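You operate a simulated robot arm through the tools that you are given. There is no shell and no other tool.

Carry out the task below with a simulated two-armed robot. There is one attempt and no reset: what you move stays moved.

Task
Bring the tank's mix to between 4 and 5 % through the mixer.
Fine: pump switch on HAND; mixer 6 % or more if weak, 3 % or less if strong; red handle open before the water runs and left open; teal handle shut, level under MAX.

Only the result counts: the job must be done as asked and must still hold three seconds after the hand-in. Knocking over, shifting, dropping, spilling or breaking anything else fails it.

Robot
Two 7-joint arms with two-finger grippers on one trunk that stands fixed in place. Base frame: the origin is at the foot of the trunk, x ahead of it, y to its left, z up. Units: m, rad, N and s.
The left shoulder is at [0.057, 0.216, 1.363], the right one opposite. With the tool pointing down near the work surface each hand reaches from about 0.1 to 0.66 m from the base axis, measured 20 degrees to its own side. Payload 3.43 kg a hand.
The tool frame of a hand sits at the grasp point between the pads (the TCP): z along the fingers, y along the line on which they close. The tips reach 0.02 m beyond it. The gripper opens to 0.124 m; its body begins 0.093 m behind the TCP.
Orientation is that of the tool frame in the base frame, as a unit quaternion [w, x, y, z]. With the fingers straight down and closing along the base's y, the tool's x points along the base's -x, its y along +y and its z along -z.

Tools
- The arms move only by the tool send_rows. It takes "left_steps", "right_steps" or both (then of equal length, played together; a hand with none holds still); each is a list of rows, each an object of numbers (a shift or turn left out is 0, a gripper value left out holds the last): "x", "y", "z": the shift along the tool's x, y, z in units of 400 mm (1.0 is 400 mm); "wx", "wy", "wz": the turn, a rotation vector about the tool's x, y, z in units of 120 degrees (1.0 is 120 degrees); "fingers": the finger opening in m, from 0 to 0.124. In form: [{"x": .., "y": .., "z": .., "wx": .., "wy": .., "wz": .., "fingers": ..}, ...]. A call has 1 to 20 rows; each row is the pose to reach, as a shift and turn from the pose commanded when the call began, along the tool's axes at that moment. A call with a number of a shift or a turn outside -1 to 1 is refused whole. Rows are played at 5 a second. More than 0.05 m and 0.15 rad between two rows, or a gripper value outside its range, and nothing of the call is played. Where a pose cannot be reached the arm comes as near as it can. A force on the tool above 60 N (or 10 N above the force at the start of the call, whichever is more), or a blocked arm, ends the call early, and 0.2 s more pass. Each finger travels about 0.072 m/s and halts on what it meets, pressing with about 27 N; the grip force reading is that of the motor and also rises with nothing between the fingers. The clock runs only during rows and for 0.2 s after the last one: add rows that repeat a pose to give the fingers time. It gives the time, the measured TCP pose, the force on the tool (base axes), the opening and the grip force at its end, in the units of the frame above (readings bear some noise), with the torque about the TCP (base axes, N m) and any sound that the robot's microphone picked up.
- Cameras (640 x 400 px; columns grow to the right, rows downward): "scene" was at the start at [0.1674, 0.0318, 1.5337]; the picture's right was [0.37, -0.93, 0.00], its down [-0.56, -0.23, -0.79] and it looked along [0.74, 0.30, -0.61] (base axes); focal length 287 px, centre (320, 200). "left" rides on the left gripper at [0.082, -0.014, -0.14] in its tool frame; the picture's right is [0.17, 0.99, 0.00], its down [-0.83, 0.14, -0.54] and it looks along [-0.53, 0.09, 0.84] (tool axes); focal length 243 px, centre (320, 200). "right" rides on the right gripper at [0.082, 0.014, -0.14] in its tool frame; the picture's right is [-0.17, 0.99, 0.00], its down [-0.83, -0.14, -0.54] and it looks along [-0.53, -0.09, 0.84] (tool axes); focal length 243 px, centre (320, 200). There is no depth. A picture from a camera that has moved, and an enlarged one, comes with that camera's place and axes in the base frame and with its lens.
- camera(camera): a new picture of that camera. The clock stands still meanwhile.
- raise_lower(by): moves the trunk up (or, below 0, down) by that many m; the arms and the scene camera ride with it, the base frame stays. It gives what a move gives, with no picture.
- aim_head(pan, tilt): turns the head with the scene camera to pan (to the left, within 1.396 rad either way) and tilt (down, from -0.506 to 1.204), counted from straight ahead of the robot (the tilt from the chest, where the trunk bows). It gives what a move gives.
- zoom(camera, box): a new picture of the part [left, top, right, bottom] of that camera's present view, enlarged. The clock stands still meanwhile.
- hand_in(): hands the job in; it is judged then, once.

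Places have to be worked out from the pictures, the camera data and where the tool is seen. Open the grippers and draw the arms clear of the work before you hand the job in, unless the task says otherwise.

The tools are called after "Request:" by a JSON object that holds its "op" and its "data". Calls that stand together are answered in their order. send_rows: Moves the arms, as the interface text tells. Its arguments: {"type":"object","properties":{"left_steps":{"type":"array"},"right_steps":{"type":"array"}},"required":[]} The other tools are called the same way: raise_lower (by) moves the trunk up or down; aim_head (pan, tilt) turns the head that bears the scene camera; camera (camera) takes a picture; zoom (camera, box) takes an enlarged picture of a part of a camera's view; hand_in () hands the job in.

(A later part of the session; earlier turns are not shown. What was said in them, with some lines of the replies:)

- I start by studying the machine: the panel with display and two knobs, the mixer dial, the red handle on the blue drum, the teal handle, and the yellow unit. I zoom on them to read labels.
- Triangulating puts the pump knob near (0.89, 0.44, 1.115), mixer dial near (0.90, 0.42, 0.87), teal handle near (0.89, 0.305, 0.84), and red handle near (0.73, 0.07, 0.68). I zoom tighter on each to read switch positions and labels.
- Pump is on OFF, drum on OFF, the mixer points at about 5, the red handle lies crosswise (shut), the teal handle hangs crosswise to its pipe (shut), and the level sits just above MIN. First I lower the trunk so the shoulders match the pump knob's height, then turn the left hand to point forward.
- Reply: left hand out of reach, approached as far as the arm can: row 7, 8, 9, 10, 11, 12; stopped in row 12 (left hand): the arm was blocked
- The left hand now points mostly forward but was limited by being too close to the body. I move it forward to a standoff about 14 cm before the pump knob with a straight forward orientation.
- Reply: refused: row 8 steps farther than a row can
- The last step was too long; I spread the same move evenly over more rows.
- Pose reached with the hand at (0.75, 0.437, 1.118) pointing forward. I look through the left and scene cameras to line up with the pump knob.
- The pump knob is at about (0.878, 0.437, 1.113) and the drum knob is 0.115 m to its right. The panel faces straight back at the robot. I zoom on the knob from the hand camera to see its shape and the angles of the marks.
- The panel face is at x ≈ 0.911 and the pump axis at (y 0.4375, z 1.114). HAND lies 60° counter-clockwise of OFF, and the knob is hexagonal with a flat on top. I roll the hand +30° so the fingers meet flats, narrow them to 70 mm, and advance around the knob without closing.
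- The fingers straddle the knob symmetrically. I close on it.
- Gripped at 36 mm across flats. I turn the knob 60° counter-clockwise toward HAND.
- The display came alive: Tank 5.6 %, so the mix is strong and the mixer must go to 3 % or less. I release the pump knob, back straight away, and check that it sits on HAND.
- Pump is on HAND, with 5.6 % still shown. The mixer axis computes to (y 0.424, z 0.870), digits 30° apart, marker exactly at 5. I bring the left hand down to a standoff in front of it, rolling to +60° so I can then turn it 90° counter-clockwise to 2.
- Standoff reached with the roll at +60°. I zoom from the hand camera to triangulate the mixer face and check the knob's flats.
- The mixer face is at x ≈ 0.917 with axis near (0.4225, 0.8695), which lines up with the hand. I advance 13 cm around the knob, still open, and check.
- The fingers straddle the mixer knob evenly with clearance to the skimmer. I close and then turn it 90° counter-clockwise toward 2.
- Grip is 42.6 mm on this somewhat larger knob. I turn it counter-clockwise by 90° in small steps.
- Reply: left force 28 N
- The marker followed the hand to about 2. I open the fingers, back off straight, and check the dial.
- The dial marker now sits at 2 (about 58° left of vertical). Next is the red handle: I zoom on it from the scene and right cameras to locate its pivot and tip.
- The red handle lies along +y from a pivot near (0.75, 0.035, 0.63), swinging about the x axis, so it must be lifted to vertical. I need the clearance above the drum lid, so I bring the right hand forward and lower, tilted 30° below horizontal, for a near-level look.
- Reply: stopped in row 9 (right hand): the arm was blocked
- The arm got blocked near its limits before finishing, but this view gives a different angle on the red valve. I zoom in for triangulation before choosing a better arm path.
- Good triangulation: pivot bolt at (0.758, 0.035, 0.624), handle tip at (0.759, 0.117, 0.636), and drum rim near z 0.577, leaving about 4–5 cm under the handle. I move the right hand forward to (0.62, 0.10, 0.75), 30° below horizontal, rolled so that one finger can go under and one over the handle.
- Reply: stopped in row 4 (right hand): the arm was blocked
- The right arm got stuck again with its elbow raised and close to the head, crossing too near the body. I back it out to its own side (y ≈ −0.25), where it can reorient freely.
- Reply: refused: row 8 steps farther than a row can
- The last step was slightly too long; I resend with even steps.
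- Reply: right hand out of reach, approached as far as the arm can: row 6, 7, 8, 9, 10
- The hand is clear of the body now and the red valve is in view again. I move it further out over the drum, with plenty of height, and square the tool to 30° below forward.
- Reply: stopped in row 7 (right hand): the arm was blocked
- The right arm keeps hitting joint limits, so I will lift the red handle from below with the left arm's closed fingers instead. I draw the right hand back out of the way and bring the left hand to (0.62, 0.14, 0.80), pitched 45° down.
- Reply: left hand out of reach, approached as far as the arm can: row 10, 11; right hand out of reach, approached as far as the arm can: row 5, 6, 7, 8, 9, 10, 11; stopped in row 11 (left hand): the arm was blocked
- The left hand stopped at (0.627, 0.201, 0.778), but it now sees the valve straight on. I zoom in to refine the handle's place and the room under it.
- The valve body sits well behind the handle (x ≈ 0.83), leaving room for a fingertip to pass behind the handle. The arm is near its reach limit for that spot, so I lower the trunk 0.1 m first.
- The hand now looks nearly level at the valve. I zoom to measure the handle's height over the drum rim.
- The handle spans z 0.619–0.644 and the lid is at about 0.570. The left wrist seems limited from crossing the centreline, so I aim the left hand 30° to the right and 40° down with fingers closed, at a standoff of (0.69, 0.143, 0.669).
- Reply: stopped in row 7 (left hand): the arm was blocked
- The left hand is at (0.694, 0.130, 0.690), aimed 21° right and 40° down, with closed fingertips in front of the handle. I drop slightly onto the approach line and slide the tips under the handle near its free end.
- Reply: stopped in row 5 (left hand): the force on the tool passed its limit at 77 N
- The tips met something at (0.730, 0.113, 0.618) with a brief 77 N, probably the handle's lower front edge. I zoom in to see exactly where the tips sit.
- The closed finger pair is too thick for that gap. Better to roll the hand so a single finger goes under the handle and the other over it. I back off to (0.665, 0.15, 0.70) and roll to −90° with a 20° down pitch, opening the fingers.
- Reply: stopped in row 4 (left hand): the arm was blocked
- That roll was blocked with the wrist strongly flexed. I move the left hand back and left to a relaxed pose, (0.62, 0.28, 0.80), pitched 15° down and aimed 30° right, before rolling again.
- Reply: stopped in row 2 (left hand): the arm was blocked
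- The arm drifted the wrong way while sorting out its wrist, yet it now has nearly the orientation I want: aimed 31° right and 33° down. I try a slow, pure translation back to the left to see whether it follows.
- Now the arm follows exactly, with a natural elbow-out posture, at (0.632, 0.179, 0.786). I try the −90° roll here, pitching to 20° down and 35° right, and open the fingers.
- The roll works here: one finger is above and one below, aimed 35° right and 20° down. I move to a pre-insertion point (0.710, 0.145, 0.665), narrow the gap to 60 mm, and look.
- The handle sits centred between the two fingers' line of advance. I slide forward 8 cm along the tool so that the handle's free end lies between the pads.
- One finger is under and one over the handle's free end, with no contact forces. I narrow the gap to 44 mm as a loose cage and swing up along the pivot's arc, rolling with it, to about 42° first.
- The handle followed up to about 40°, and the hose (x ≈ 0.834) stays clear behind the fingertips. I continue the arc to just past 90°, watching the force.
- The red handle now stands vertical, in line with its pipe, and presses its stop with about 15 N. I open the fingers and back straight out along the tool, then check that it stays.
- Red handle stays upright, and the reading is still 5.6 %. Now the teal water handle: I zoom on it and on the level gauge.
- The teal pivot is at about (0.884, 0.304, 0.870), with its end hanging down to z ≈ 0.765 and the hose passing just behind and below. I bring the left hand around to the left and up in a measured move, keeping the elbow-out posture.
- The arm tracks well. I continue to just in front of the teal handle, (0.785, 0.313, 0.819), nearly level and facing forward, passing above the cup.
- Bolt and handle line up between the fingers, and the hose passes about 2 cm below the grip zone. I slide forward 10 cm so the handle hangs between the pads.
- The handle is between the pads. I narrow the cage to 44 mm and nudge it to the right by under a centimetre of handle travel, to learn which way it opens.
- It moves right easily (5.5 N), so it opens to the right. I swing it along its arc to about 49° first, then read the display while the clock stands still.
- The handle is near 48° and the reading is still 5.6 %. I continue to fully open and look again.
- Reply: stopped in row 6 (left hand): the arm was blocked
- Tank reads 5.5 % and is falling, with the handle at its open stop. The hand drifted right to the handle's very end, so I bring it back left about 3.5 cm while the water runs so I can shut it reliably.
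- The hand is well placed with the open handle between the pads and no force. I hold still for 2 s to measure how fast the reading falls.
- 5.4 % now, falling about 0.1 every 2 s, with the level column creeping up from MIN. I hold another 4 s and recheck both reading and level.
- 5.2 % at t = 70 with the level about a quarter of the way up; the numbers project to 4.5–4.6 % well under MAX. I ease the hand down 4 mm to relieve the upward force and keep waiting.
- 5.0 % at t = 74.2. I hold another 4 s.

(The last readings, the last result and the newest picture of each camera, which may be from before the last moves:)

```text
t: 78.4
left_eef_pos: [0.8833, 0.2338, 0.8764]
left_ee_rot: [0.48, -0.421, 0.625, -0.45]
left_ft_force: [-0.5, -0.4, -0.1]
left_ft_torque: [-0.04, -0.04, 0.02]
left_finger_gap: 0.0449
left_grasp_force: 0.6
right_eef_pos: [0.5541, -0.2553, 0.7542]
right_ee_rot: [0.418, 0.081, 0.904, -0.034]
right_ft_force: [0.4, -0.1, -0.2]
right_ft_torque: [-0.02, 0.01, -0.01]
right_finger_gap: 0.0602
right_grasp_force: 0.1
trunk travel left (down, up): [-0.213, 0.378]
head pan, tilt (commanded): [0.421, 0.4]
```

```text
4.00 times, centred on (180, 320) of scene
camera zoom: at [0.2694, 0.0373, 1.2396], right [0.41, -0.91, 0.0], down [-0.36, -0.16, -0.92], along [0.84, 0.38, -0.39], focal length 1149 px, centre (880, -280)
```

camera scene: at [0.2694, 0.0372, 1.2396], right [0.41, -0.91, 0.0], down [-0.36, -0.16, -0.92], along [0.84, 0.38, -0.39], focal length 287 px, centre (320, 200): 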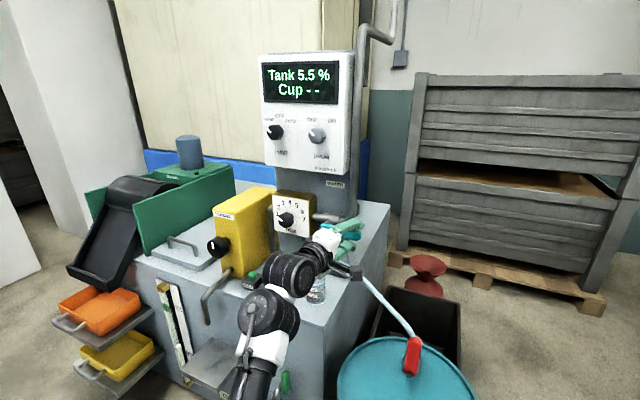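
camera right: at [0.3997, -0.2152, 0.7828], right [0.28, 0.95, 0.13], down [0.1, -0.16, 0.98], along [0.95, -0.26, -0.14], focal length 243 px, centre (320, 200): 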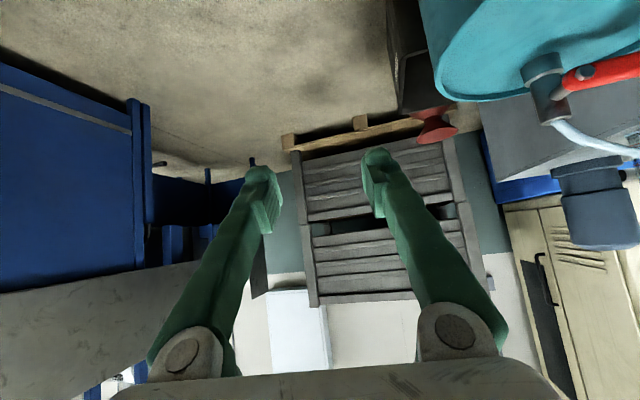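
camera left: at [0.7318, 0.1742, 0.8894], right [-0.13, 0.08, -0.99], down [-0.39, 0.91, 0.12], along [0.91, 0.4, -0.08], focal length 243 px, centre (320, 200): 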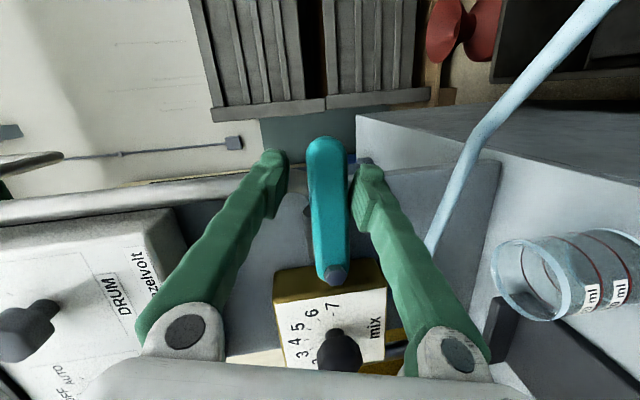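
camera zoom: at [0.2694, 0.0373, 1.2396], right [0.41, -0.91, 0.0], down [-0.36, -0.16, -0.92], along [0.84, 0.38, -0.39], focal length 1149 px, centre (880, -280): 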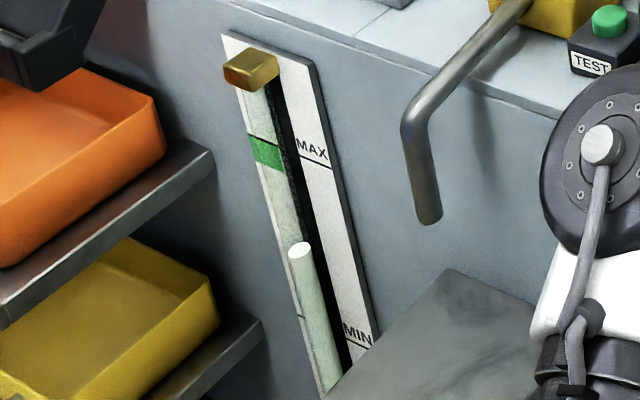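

4.8 % with the level still well below MAX, so I start shutting now. I swing the handle back down with the upper finger, first to about 42°.

Request:
{"op": "send_rows", "data": {"left_steps": [{"x": 0.0093, "y": 0.0557, "z": 0.0071, "wz": 0.0422}, {"x": 0.008, "y": 0.0739, "z": 0.0087, "wz": 0.0844}, {"x": 0.0051, "y": 0.092, "z": 0.0099, "wz": 0.1267}, {"x": 0.0, "y": 0.1099, "z": 0.0107, "wz": 0.1689}, {"x": -0.0067, "y": 0.127, "z": 0.011, "wz": 0.2111}, {"x": -0.0151, "y": 0.1433, "z": 0.011, "wz": 0.2533}, {"x": -0.0253, "y": 0.1587, "z": 0.0106, "wz": 0.2956}, {"x": -0.0367, "y": 0.1728, "z": 0.0098, "wz": 0.3378}]}}

Request:
{"op": "camera", "data": {"camera": "left"}}

Request:
{"op": "camera", "data": {"camera": "scene"}}

Request:
{"op": "zoom", "data": {"camera": "scene", "box": [240, 180, 400, 300]}}

```text
t: 80.2
left_eef_pos: [0.8822, 0.2619, 0.8111]
left_ee_rot: [0.602, -0.19, 0.73, -0.262]
left_ft_force: [0.9, -2.2, 1.4]
left_ft_torque: [-0.03, 0.02, 0.01]
left_finger_gap: 0.0455
left_grasp_force: 1.2
right_eef_pos: [0.554, -0.2562, 0.753]
right_ee_rot: [0.418, 0.081, 0.904, -0.034]
right_ft_force: [0.4, 0.2, -0.3]
right_ft_torque: [-0.03, -0.02, 0.03]
right_finger_gap: 0.0599
right_grasp_force: 0.0
trunk travel left (down, up): [-0.213, 0.378]
head pan, tilt (commanded): [0.421, 0.4]
```

```text
taken
camera left: at [0.7267, 0.2237, 0.7723], right [0.01, 0.68, -0.73], down [-0.35, 0.69, 0.64], along [0.94, 0.26, 0.24], focal length 243 px, centre (320, 200)
```

left: 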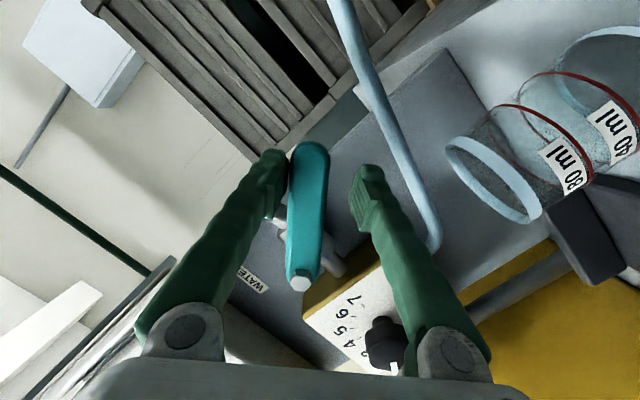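

```text
taken
camera scene: at [0.2692, 0.0371, 1.2396], right [0.41, -0.91, 0.0], down [-0.36, -0.16, -0.92], along [0.84, 0.38, -0.39], focal length 287 px, centre (320, 200)
```

scene: 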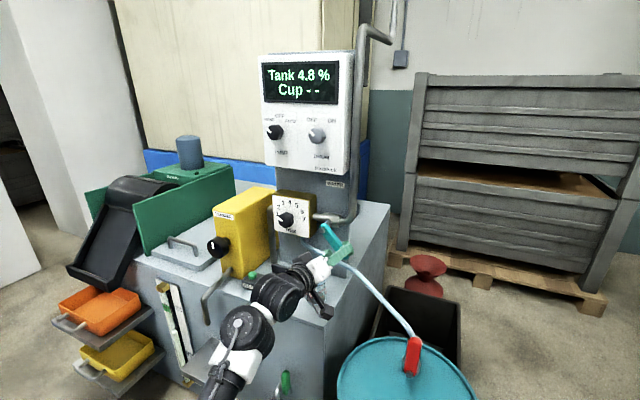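

```text
3.33 times, centred on (320, 240) of scene
camera zoom: at [0.2692, 0.0371, 1.2396], right [0.41, -0.91, 0.0], down [-0.36, -0.16, -0.92], along [0.84, 0.38, -0.39], focal length 958 px, centre (320, 67)
```

zoom: 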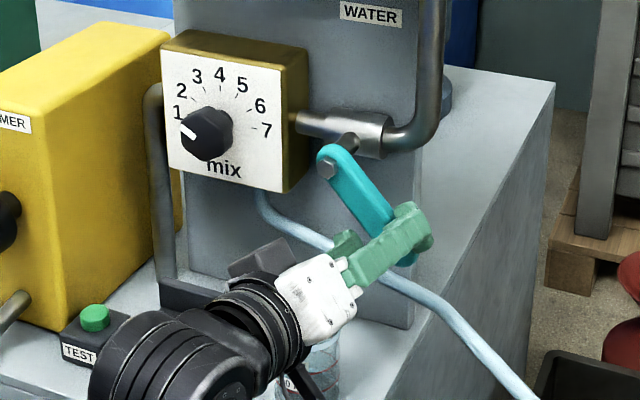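

The handle follows down to about 42°, with 4.8 % still shown. I finish the swing to fully down, pressing slightly past vertical.

Request:
{"op": "send_rows", "data": {"left_steps": [{"x": -0.0013, "y": 0.0181, "z": -0.0012, "wz": 0.0422}, {"x": -0.0044, "y": 0.0361, "z": -0.0027, "wz": 0.0844}, {"x": -0.0096, "y": 0.0538, "z": -0.0047, "wz": 0.1267}, {"x": -0.0166, "y": 0.0705, "z": -0.0069, "wz": 0.1689}, {"x": -0.0253, "y": 0.0868, "z": -0.0095, "wz": 0.2111}, {"x": -0.0353, "y": 0.1015, "z": -0.0124, "wz": 0.2533}, {"x": -0.047, "y": 0.1155, "z": -0.0155, "wz": 0.2956}, {"x": -0.058, "y": 0.1262, "z": -0.0183, "wz": 0.2956}, {"x": -0.058, "y": 0.1262, "z": -0.0183, "wz": 0.2956}]}}

Request:
{"op": "camera", "data": {"camera": "scene"}}

Request:
{"op": "zoom", "data": {"camera": "scene", "box": [240, 180, 400, 300]}}

Request:
{"op": "camera", "data": {"camera": "left"}}

```text
t: 82.2
left_eef_pos: [0.8797, 0.3159, 0.7962]
left_ee_rot: [0.654, 0.042, 0.753, -0.068]
left_ft_force: [-0.9, -4.9, -2.3]
left_ft_torque: [0.08, 0.01, -0.07]
left_finger_gap: 0.0468
left_grasp_force: 2.5
right_eef_pos: [0.5547, -0.2556, 0.7541]
right_ee_rot: [0.418, 0.082, 0.904, -0.035]
right_ft_force: [-0.1, 0.3, 0.4]
right_ft_torque: [-0.01, -0.01, -0.01]
right_finger_gap: 0.06
right_grasp_force: 0.0
trunk travel left (down, up): [-0.213, 0.378]
head pan, tilt (commanded): [0.421, 0.4]
```

```text
taken
camera scene: at [0.2695, 0.0369, 1.2395], right [0.41, -0.91, 0.0], down [-0.36, -0.16, -0.92], along [0.84, 0.38, -0.39], focal length 287 px, centre (320, 200)
```

scene: 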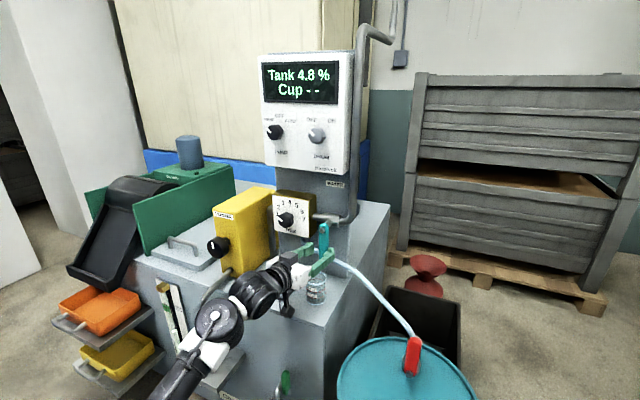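

```text
3.33 times, centred on (320, 240) of scene
camera zoom: at [0.2695, 0.0369, 1.2395], right [0.41, -0.91, 0.0], down [-0.36, -0.16, -0.92], along [0.84, 0.38, -0.39], focal length 958 px, centre (320, 67)
```

zoom: 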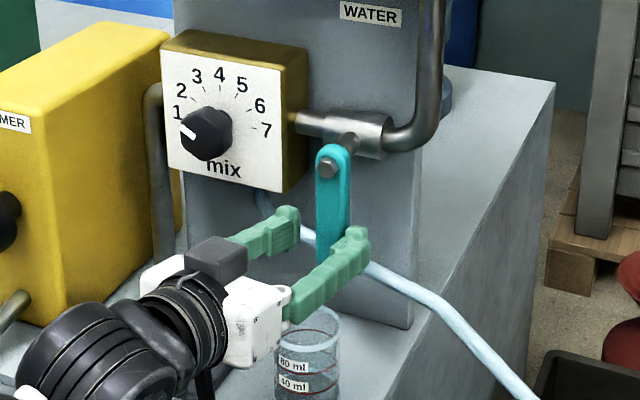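

```text
taken
camera left: at [0.7294, 0.3218, 0.7344], right [0.12, 0.97, -0.21], down [-0.39, 0.24, 0.89], along [0.91, -0.03, 0.41], focal length 243 px, centre (320, 200)
```

left: 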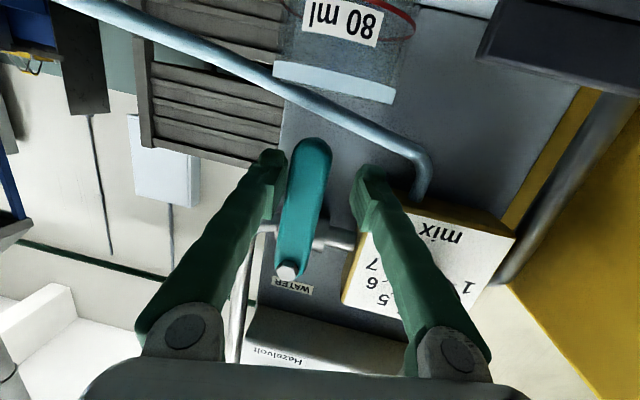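

The handle hangs straight down again and the reading is 4.8 %. I press it another 6 mm toward its shut stop to be sure it is fully seated.

Request:
{"op": "send_rows", "data": {"left_steps": [{"y": 0.007}, {"y": 0.015}, {"y": 0.015}]}}

Request:
{"op": "zoom", "data": {"camera": "scene", "box": [250, 40, 370, 115]}}

Request:
{"op": "zoom", "data": {"camera": "left", "box": [220, 100, 420, 300]}}

```text
t: 83.0
left_eef_pos: [0.8813, 0.32, 0.7982]
left_ee_rot: [0.654, 0.042, 0.753, -0.068]
left_ft_force: [-5.7, -16.2, -2.6]
left_ft_torque: [0.26, -0.06, -0.26]
left_finger_gap: 0.0535
left_grasp_force: 8.0
right_eef_pos: [0.5542, -0.2571, 0.7548]
right_ee_rot: [0.418, 0.081, 0.904, -0.034]
right_ft_force: [-1.3, 0.5, -0.5]
right_ft_torque: [-0.01, 0.03, 0.02]
right_finger_gap: 0.0597
right_grasp_force: 0.3
trunk travel left (down, up): [-0.213, 0.378]
head pan, tilt (commanded): [0.421, 0.4]
```

```text
5.33 times, centred on (310, 78) of scene
camera zoom: at [0.2692, 0.0357, 1.2396], right [0.41, -0.91, 0.0], down [-0.36, -0.16, -0.92], along [0.84, 0.38, -0.39], focal length 1532 px, centre (373, 853)
```

zoom: 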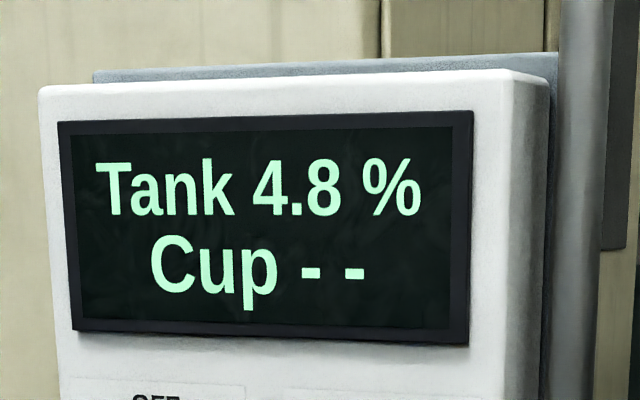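

```text
2.00 times, centred on (320, 200) of left
camera zoom: at [0.7304, 0.3261, 0.735], right [0.13, 0.97, -0.21], down [-0.39, 0.24, 0.89], along [0.91, -0.03, 0.41], focal length 485 px, centre (320, 200)
```

zoom: 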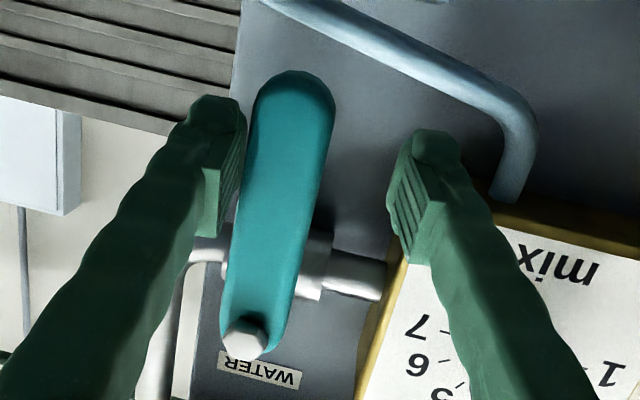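

Force rose to 16 N with no more movement, so teal is shut on its stop, with 4.8 % displayed. I ease off, open the fingers, and back out along the tool.

Request:
{"op": "send_rows", "data": {"left_steps": [{"y": -0.012}, {"y": -0.025, "fingers": 0.055}, {"y": -0.025, "fingers": 0.07}, {"y": -0.025, "z": -0.03}, {"y": -0.025, "z": -0.09}, {"y": -0.025, "z": -0.17}, {"y": -0.025, "z": -0.25}, {"y": -0.025, "z": -0.33}, {"y": -0.025, "z": -0.33}]}}

Request:
{"op": "camera", "data": {"camera": "scene"}}

Request:
{"op": "zoom", "data": {"camera": "scene", "box": [250, 180, 390, 290]}}

Request:
{"op": "zoom", "data": {"camera": "scene", "box": [250, 40, 370, 175]}}

```text
t: 85.0
left_eef_pos: [0.7515, 0.3353, 0.815]
left_ee_rot: [0.654, 0.041, 0.752, -0.068]
left_ft_force: [-0.6, 0.1, 0.0]
left_ft_torque: [-0.02, -0.01, -0.01]
left_finger_gap: 0.0701
left_grasp_force: 0.1
right_eef_pos: [0.5537, -0.256, 0.7541]
right_ee_rot: [0.419, 0.081, 0.904, -0.034]
right_ft_force: [0.1, 0.8, 0.1]
right_ft_torque: [-0.01, 0.01, -0.02]
right_finger_gap: 0.0602
right_grasp_force: 0.0
trunk travel left (down, up): [-0.213, 0.378]
head pan, tilt (commanded): [0.421, 0.4]
```

```text
taken
camera scene: at [0.2696, 0.0372, 1.2395], right [0.41, -0.91, 0.0], down [-0.36, -0.16, -0.92], along [0.84, 0.38, -0.39], focal length 287 px, centre (320, 200)
```

scene: 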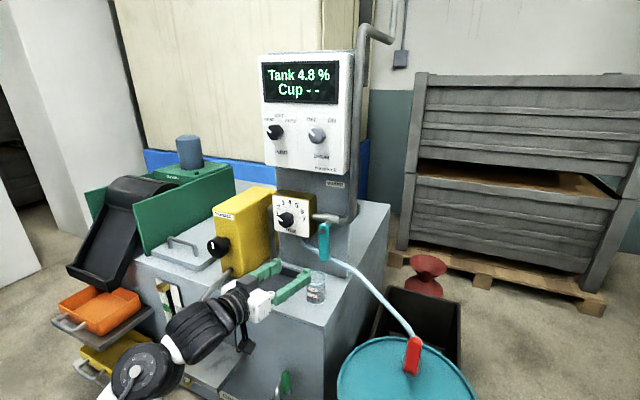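

```text
3.64 times, centred on (320, 235) of scene
camera zoom: at [0.2696, 0.0372, 1.2395], right [0.41, -0.91, 0.0], down [-0.36, -0.16, -0.92], along [0.84, 0.38, -0.39], focal length 1045 px, centre (320, 73)
```

zoom: 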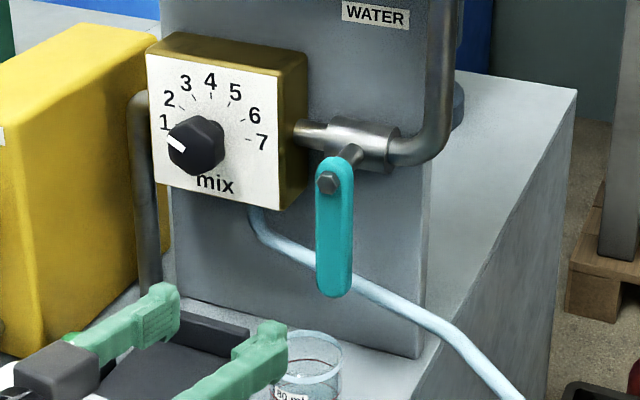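

```text
2.96 times, centred on (310, 108) of scene
camera zoom: at [0.2696, 0.0372, 1.2395], right [0.41, -0.91, 0.0], down [-0.36, -0.16, -0.92], along [0.84, 0.38, -0.39], focal length 851 px, centre (350, 474)
```

zoom: 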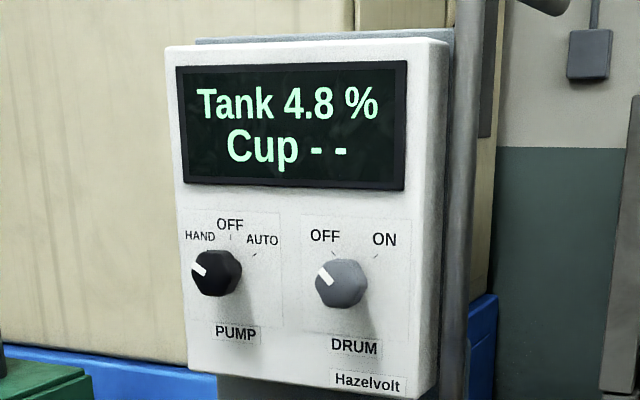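

Teal hangs shut, pump is on HAND, mixer is near 2, red is up, and the reading holds at 4.8 %. I draw the left arm back from the machine, open both grippers, and see whether the reading stays steady.

Request:
{"op": "send_rows", "data": {"left_steps": [{"z": -0.07, "fingers": 0.09}, {"z": -0.14, "fingers": 0.12}, {"z": -0.21, "fingers": 0.12}, {"z": -0.28}, {"z": -0.28}, {"z": -0.28}, {"z": -0.28}, {"z": -0.28}], "right_steps": [{"fingers": 0.09}, {"fingers": 0.12}, {"fingers": 0.12}, {}, {}, {}, {}, {}]}}

Request:
{"op": "camera", "data": {"camera": "scene"}}

Request:
{"op": "zoom", "data": {"camera": "scene", "box": [290, 200, 360, 270]}}

Request:
{"op": "zoom", "data": {"camera": "scene", "box": [140, 260, 220, 370]}}

Request:
{"op": "zoom", "data": {"camera": "scene", "box": [250, 40, 370, 115]}}

```text
t: 86.8
left_eef_pos: [0.6426, 0.3502, 0.8323]
left_ee_rot: [0.654, 0.04, 0.753, -0.067]
left_ft_force: [-1.2, -0.2, -0.3]
left_ft_torque: [0.02, 0.03, -0.01]
left_finger_gap: 0.1201
left_grasp_force: 0.0
right_eef_pos: [0.5533, -0.2567, 0.7547]
right_ee_rot: [0.418, 0.082, 0.904, -0.035]
right_ft_force: [0.7, 0.5, -0.1]
right_ft_torque: [0.04, -0.04, 0.0]
right_finger_gap: 0.1198
right_grasp_force: 0.1
trunk travel left (down, up): [-0.213, 0.378]
head pan, tilt (commanded): [0.421, 0.4]
```

```text
taken
camera scene: at [0.2692, 0.0372, 1.2396], right [0.41, -0.91, 0.0], down [-0.36, -0.16, -0.92], along [0.84, 0.38, -0.39], focal length 287 px, centre (320, 200)
```

scene: 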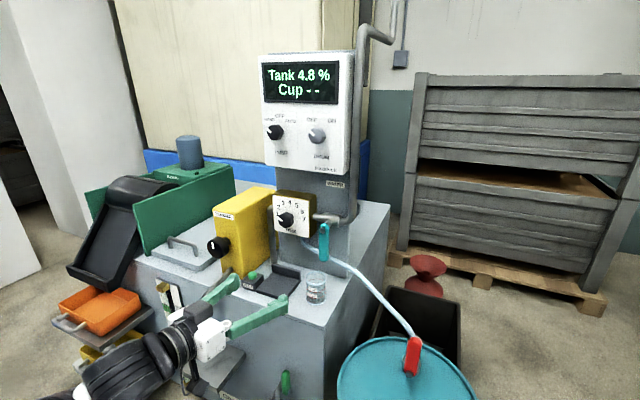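

```text
5.71 times, centred on (325, 235) of scene
camera zoom: at [0.2692, 0.0372, 1.2396], right [0.41, -0.91, 0.0], down [-0.36, -0.16, -0.92], along [0.84, 0.38, -0.39], focal length 1641 px, centre (291, 0)
```

zoom: 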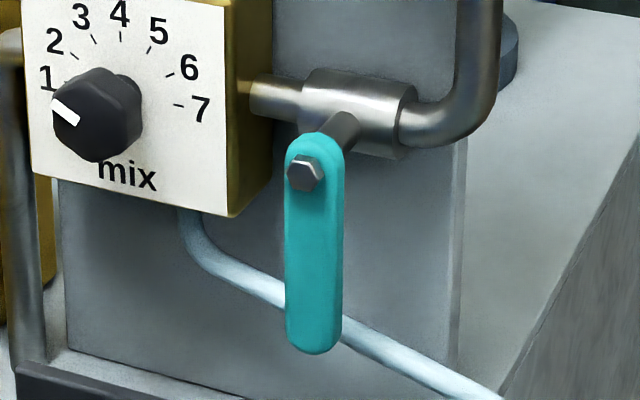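

```text
3.64 times, centred on (180, 315) of scene
camera zoom: at [0.2692, 0.0372, 1.2396], right [0.41, -0.91, 0.0], down [-0.36, -0.16, -0.92], along [0.84, 0.38, -0.39], focal length 1045 px, centre (829, -218)
```

zoom: 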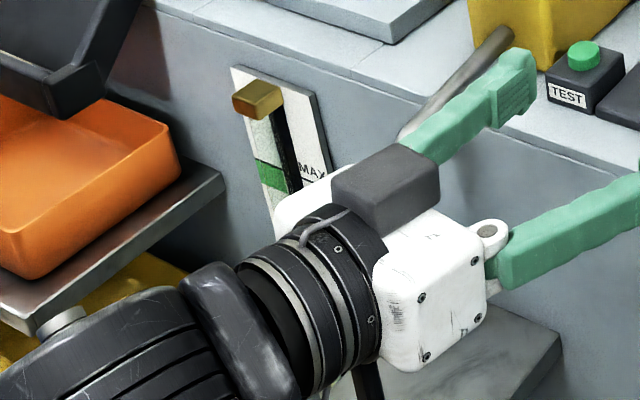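

```text
5.33 times, centred on (310, 78) of scene
camera zoom: at [0.2692, 0.0372, 1.2396], right [0.41, -0.91, 0.0], down [-0.36, -0.16, -0.92], along [0.84, 0.38, -0.39], focal length 1532 px, centre (373, 853)
```

zoom: 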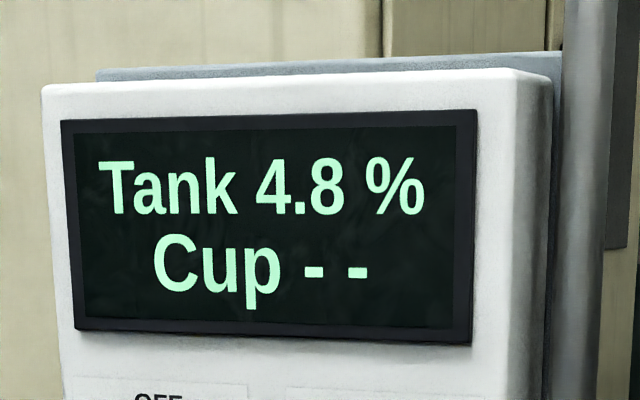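

Everything holds at 4.8 %, and the teal handle is vertical. I check that the trays and gauge are undisturbed near the left arm by moving the hand slightly up and right so I can see the level gauge.

Request:
{"op": "send_rows", "data": {"left_steps": [{"y": -0.06}, {"y": -0.12}, {"y": -0.18}, {"y": -0.25}, {"y": -0.3, "fingers": 0.12}, {"y": -0.3}, {"y": -0.3}]}}

Request:
{"op": "camera", "data": {"camera": "scene"}}

Request:
{"op": "zoom", "data": {"camera": "scene", "box": [40, 250, 240, 400]}}

```text
t: 88.4
left_eef_pos: [0.6238, 0.231, 0.8379]
left_ee_rot: [0.654, 0.041, 0.752, -0.068]
left_ft_force: [-0.6, -0.2, -0.5]
left_ft_torque: [-0.03, 0.01, 0.02]
left_finger_gap: 0.1198
left_grasp_force: 0.1
right_eef_pos: [0.5547, -0.2562, 0.7548]
right_ee_rot: [0.418, 0.081, 0.904, -0.035]
right_ft_force: [0.0, -0.7, 0.1]
right_ft_torque: [0.02, 0.02, 0.04]
right_finger_gap: 0.1201
right_grasp_force: 0.1
trunk travel left (down, up): [-0.213, 0.378]
head pan, tilt (commanded): [0.421, 0.4]
```

```text
taken
camera scene: at [0.2693, 0.0371, 1.2396], right [0.41, -0.91, 0.0], down [-0.36, -0.16, -0.92], along [0.84, 0.38, -0.39], focal length 287 px, centre (320, 200)
```

scene: 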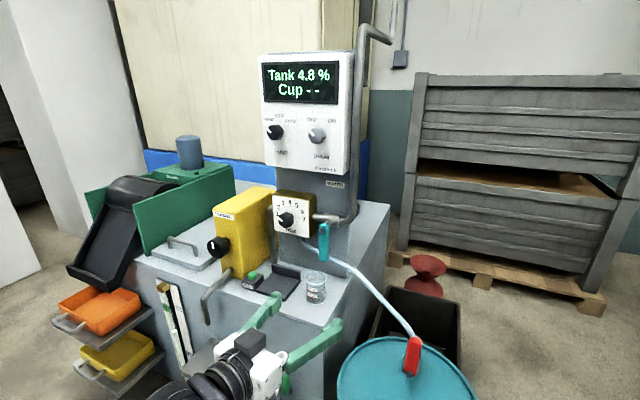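

```text
2.67 times, centred on (140, 325) of scene
camera zoom: at [0.2693, 0.0371, 1.2396], right [0.41, -0.91, 0.0], down [-0.36, -0.16, -0.92], along [0.84, 0.38, -0.39], focal length 766 px, centre (800, -133)
```

zoom: 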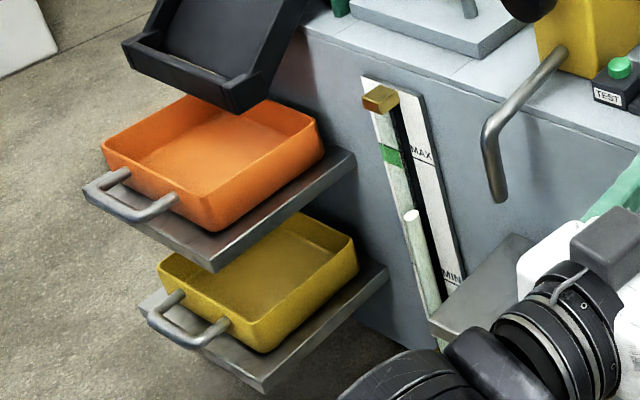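

Trays are untouched and the level sits midway between MIN and MAX. As a last check for a slow leak, I zoom the gauge, wait 4 s, and compare.

Request:
{"op": "zoom", "data": {"camera": "scene", "box": [155, 275, 205, 365]}}

Request:
{"op": "send_rows", "data": {"left_steps": [{}, {}, {}, {}, {}, {}, {}, {}, {}, {}, {}, {}, {}, {}, {}, {}, {}, {}, {}, {}]}}

Request:
{"op": "zoom", "data": {"camera": "scene", "box": [155, 275, 205, 365]}}

Request:
{"op": "camera", "data": {"camera": "scene"}}

```text
4.44 times, centred on (180, 320) of scene
camera zoom: at [0.2693, 0.0371, 1.2396], right [0.41, -0.91, 0.0], down [-0.36, -0.16, -0.92], along [0.84, 0.38, -0.39], focal length 1277 px, centre (942, -333)
```

zoom: 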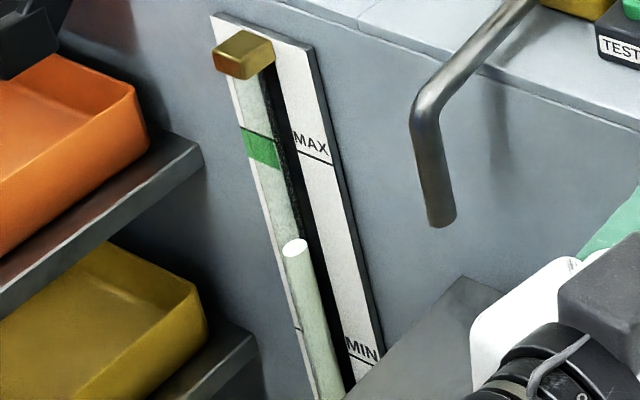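

```text
t: 92.6
left_eef_pos: [0.6241, 0.2308, 0.8381]
left_ee_rot: [0.654, 0.041, 0.753, -0.068]
left_ft_force: [-0.7, -0.1, -0.5]
left_ft_torque: [0.01, 0.01, 0.01]
left_finger_gap: 0.12
left_grasp_force: 0.0
right_eef_pos: [0.5546, -0.2552, 0.7551]
right_ee_rot: [0.418, 0.082, 0.904, -0.034]
right_ft_force: [-0.5, 0.9, 0.8]
right_ft_torque: [-0.01, -0.03, -0.03]
right_finger_gap: 0.12
right_grasp_force: 0.0
trunk travel left (down, up): [-0.213, 0.378]
head pan, tilt (commanded): [0.421, 0.4]
```

```text
4.44 times, centred on (180, 320) of scene
camera zoom: at [0.2693, 0.0372, 1.2396], right [0.41, -0.91, 0.0], down [-0.36, -0.16, -0.92], along [0.84, 0.38, -0.39], focal length 1277 px, centre (942, -333)
```

zoom: 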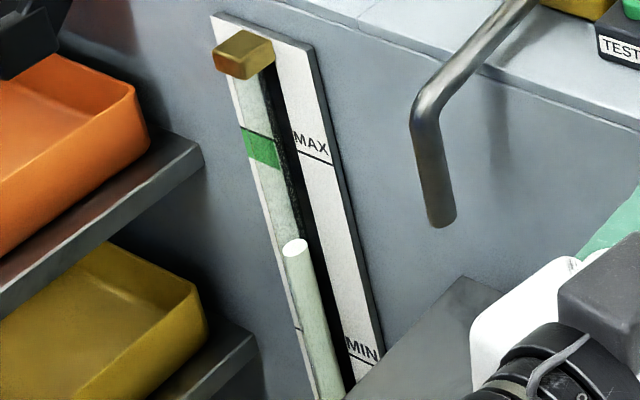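

```text
taken
camera scene: at [0.2693, 0.0372, 1.2396], right [0.41, -0.91, 0.0], down [-0.36, -0.16, -0.92], along [0.84, 0.38, -0.39], focal length 287 px, centre (320, 200)
```

scene: 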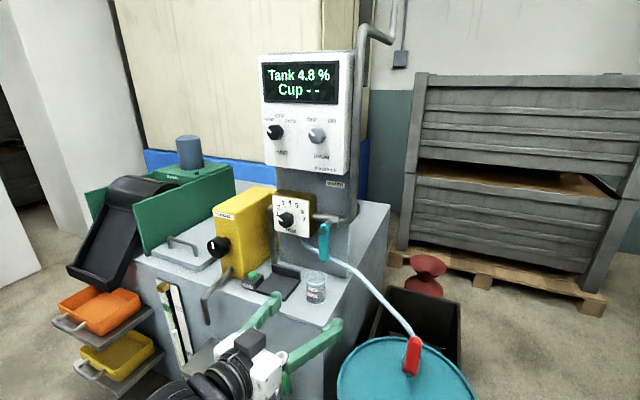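

Over 4 s the level and the 4.8 % reading did not change. Teal is shut, red is open, pump is on HAND, mixer is near 2, the level is well below MAX, and both grippers are open and clear. I hand in the job.

Request:
{"op": "hand_in", "data": {}}

```text
The job is handed in.
```

The tank's mix now reads 4.8 %, down from 5.6 %, so it is inside the 4 to 5 % band. I have handed the job in. The reading and the level both held still over the last 4 s check.

- **Pump switch:** turned from OFF to HAND, which brought up the tank reading and showed the mix was strong.
- **Mixer:** set to about 2 %, below the 3 % limit for a strong mix.
- **Red handle:** opened fully before any water ran, and left open.
- **Teal handle:** opened until the mix fell to 4.8 %, then pressed shut against its stop.
- **Level:** about midway between MIN and MAX.

The first try at the red handle bumped it with about 77 N. It showed no damage and worked normally afterwards. The cup and trays near the arm look undisturbed, and both grippers are open and clear of the machine.

I went by the tank display alone and did not cross-check it with a cup test.
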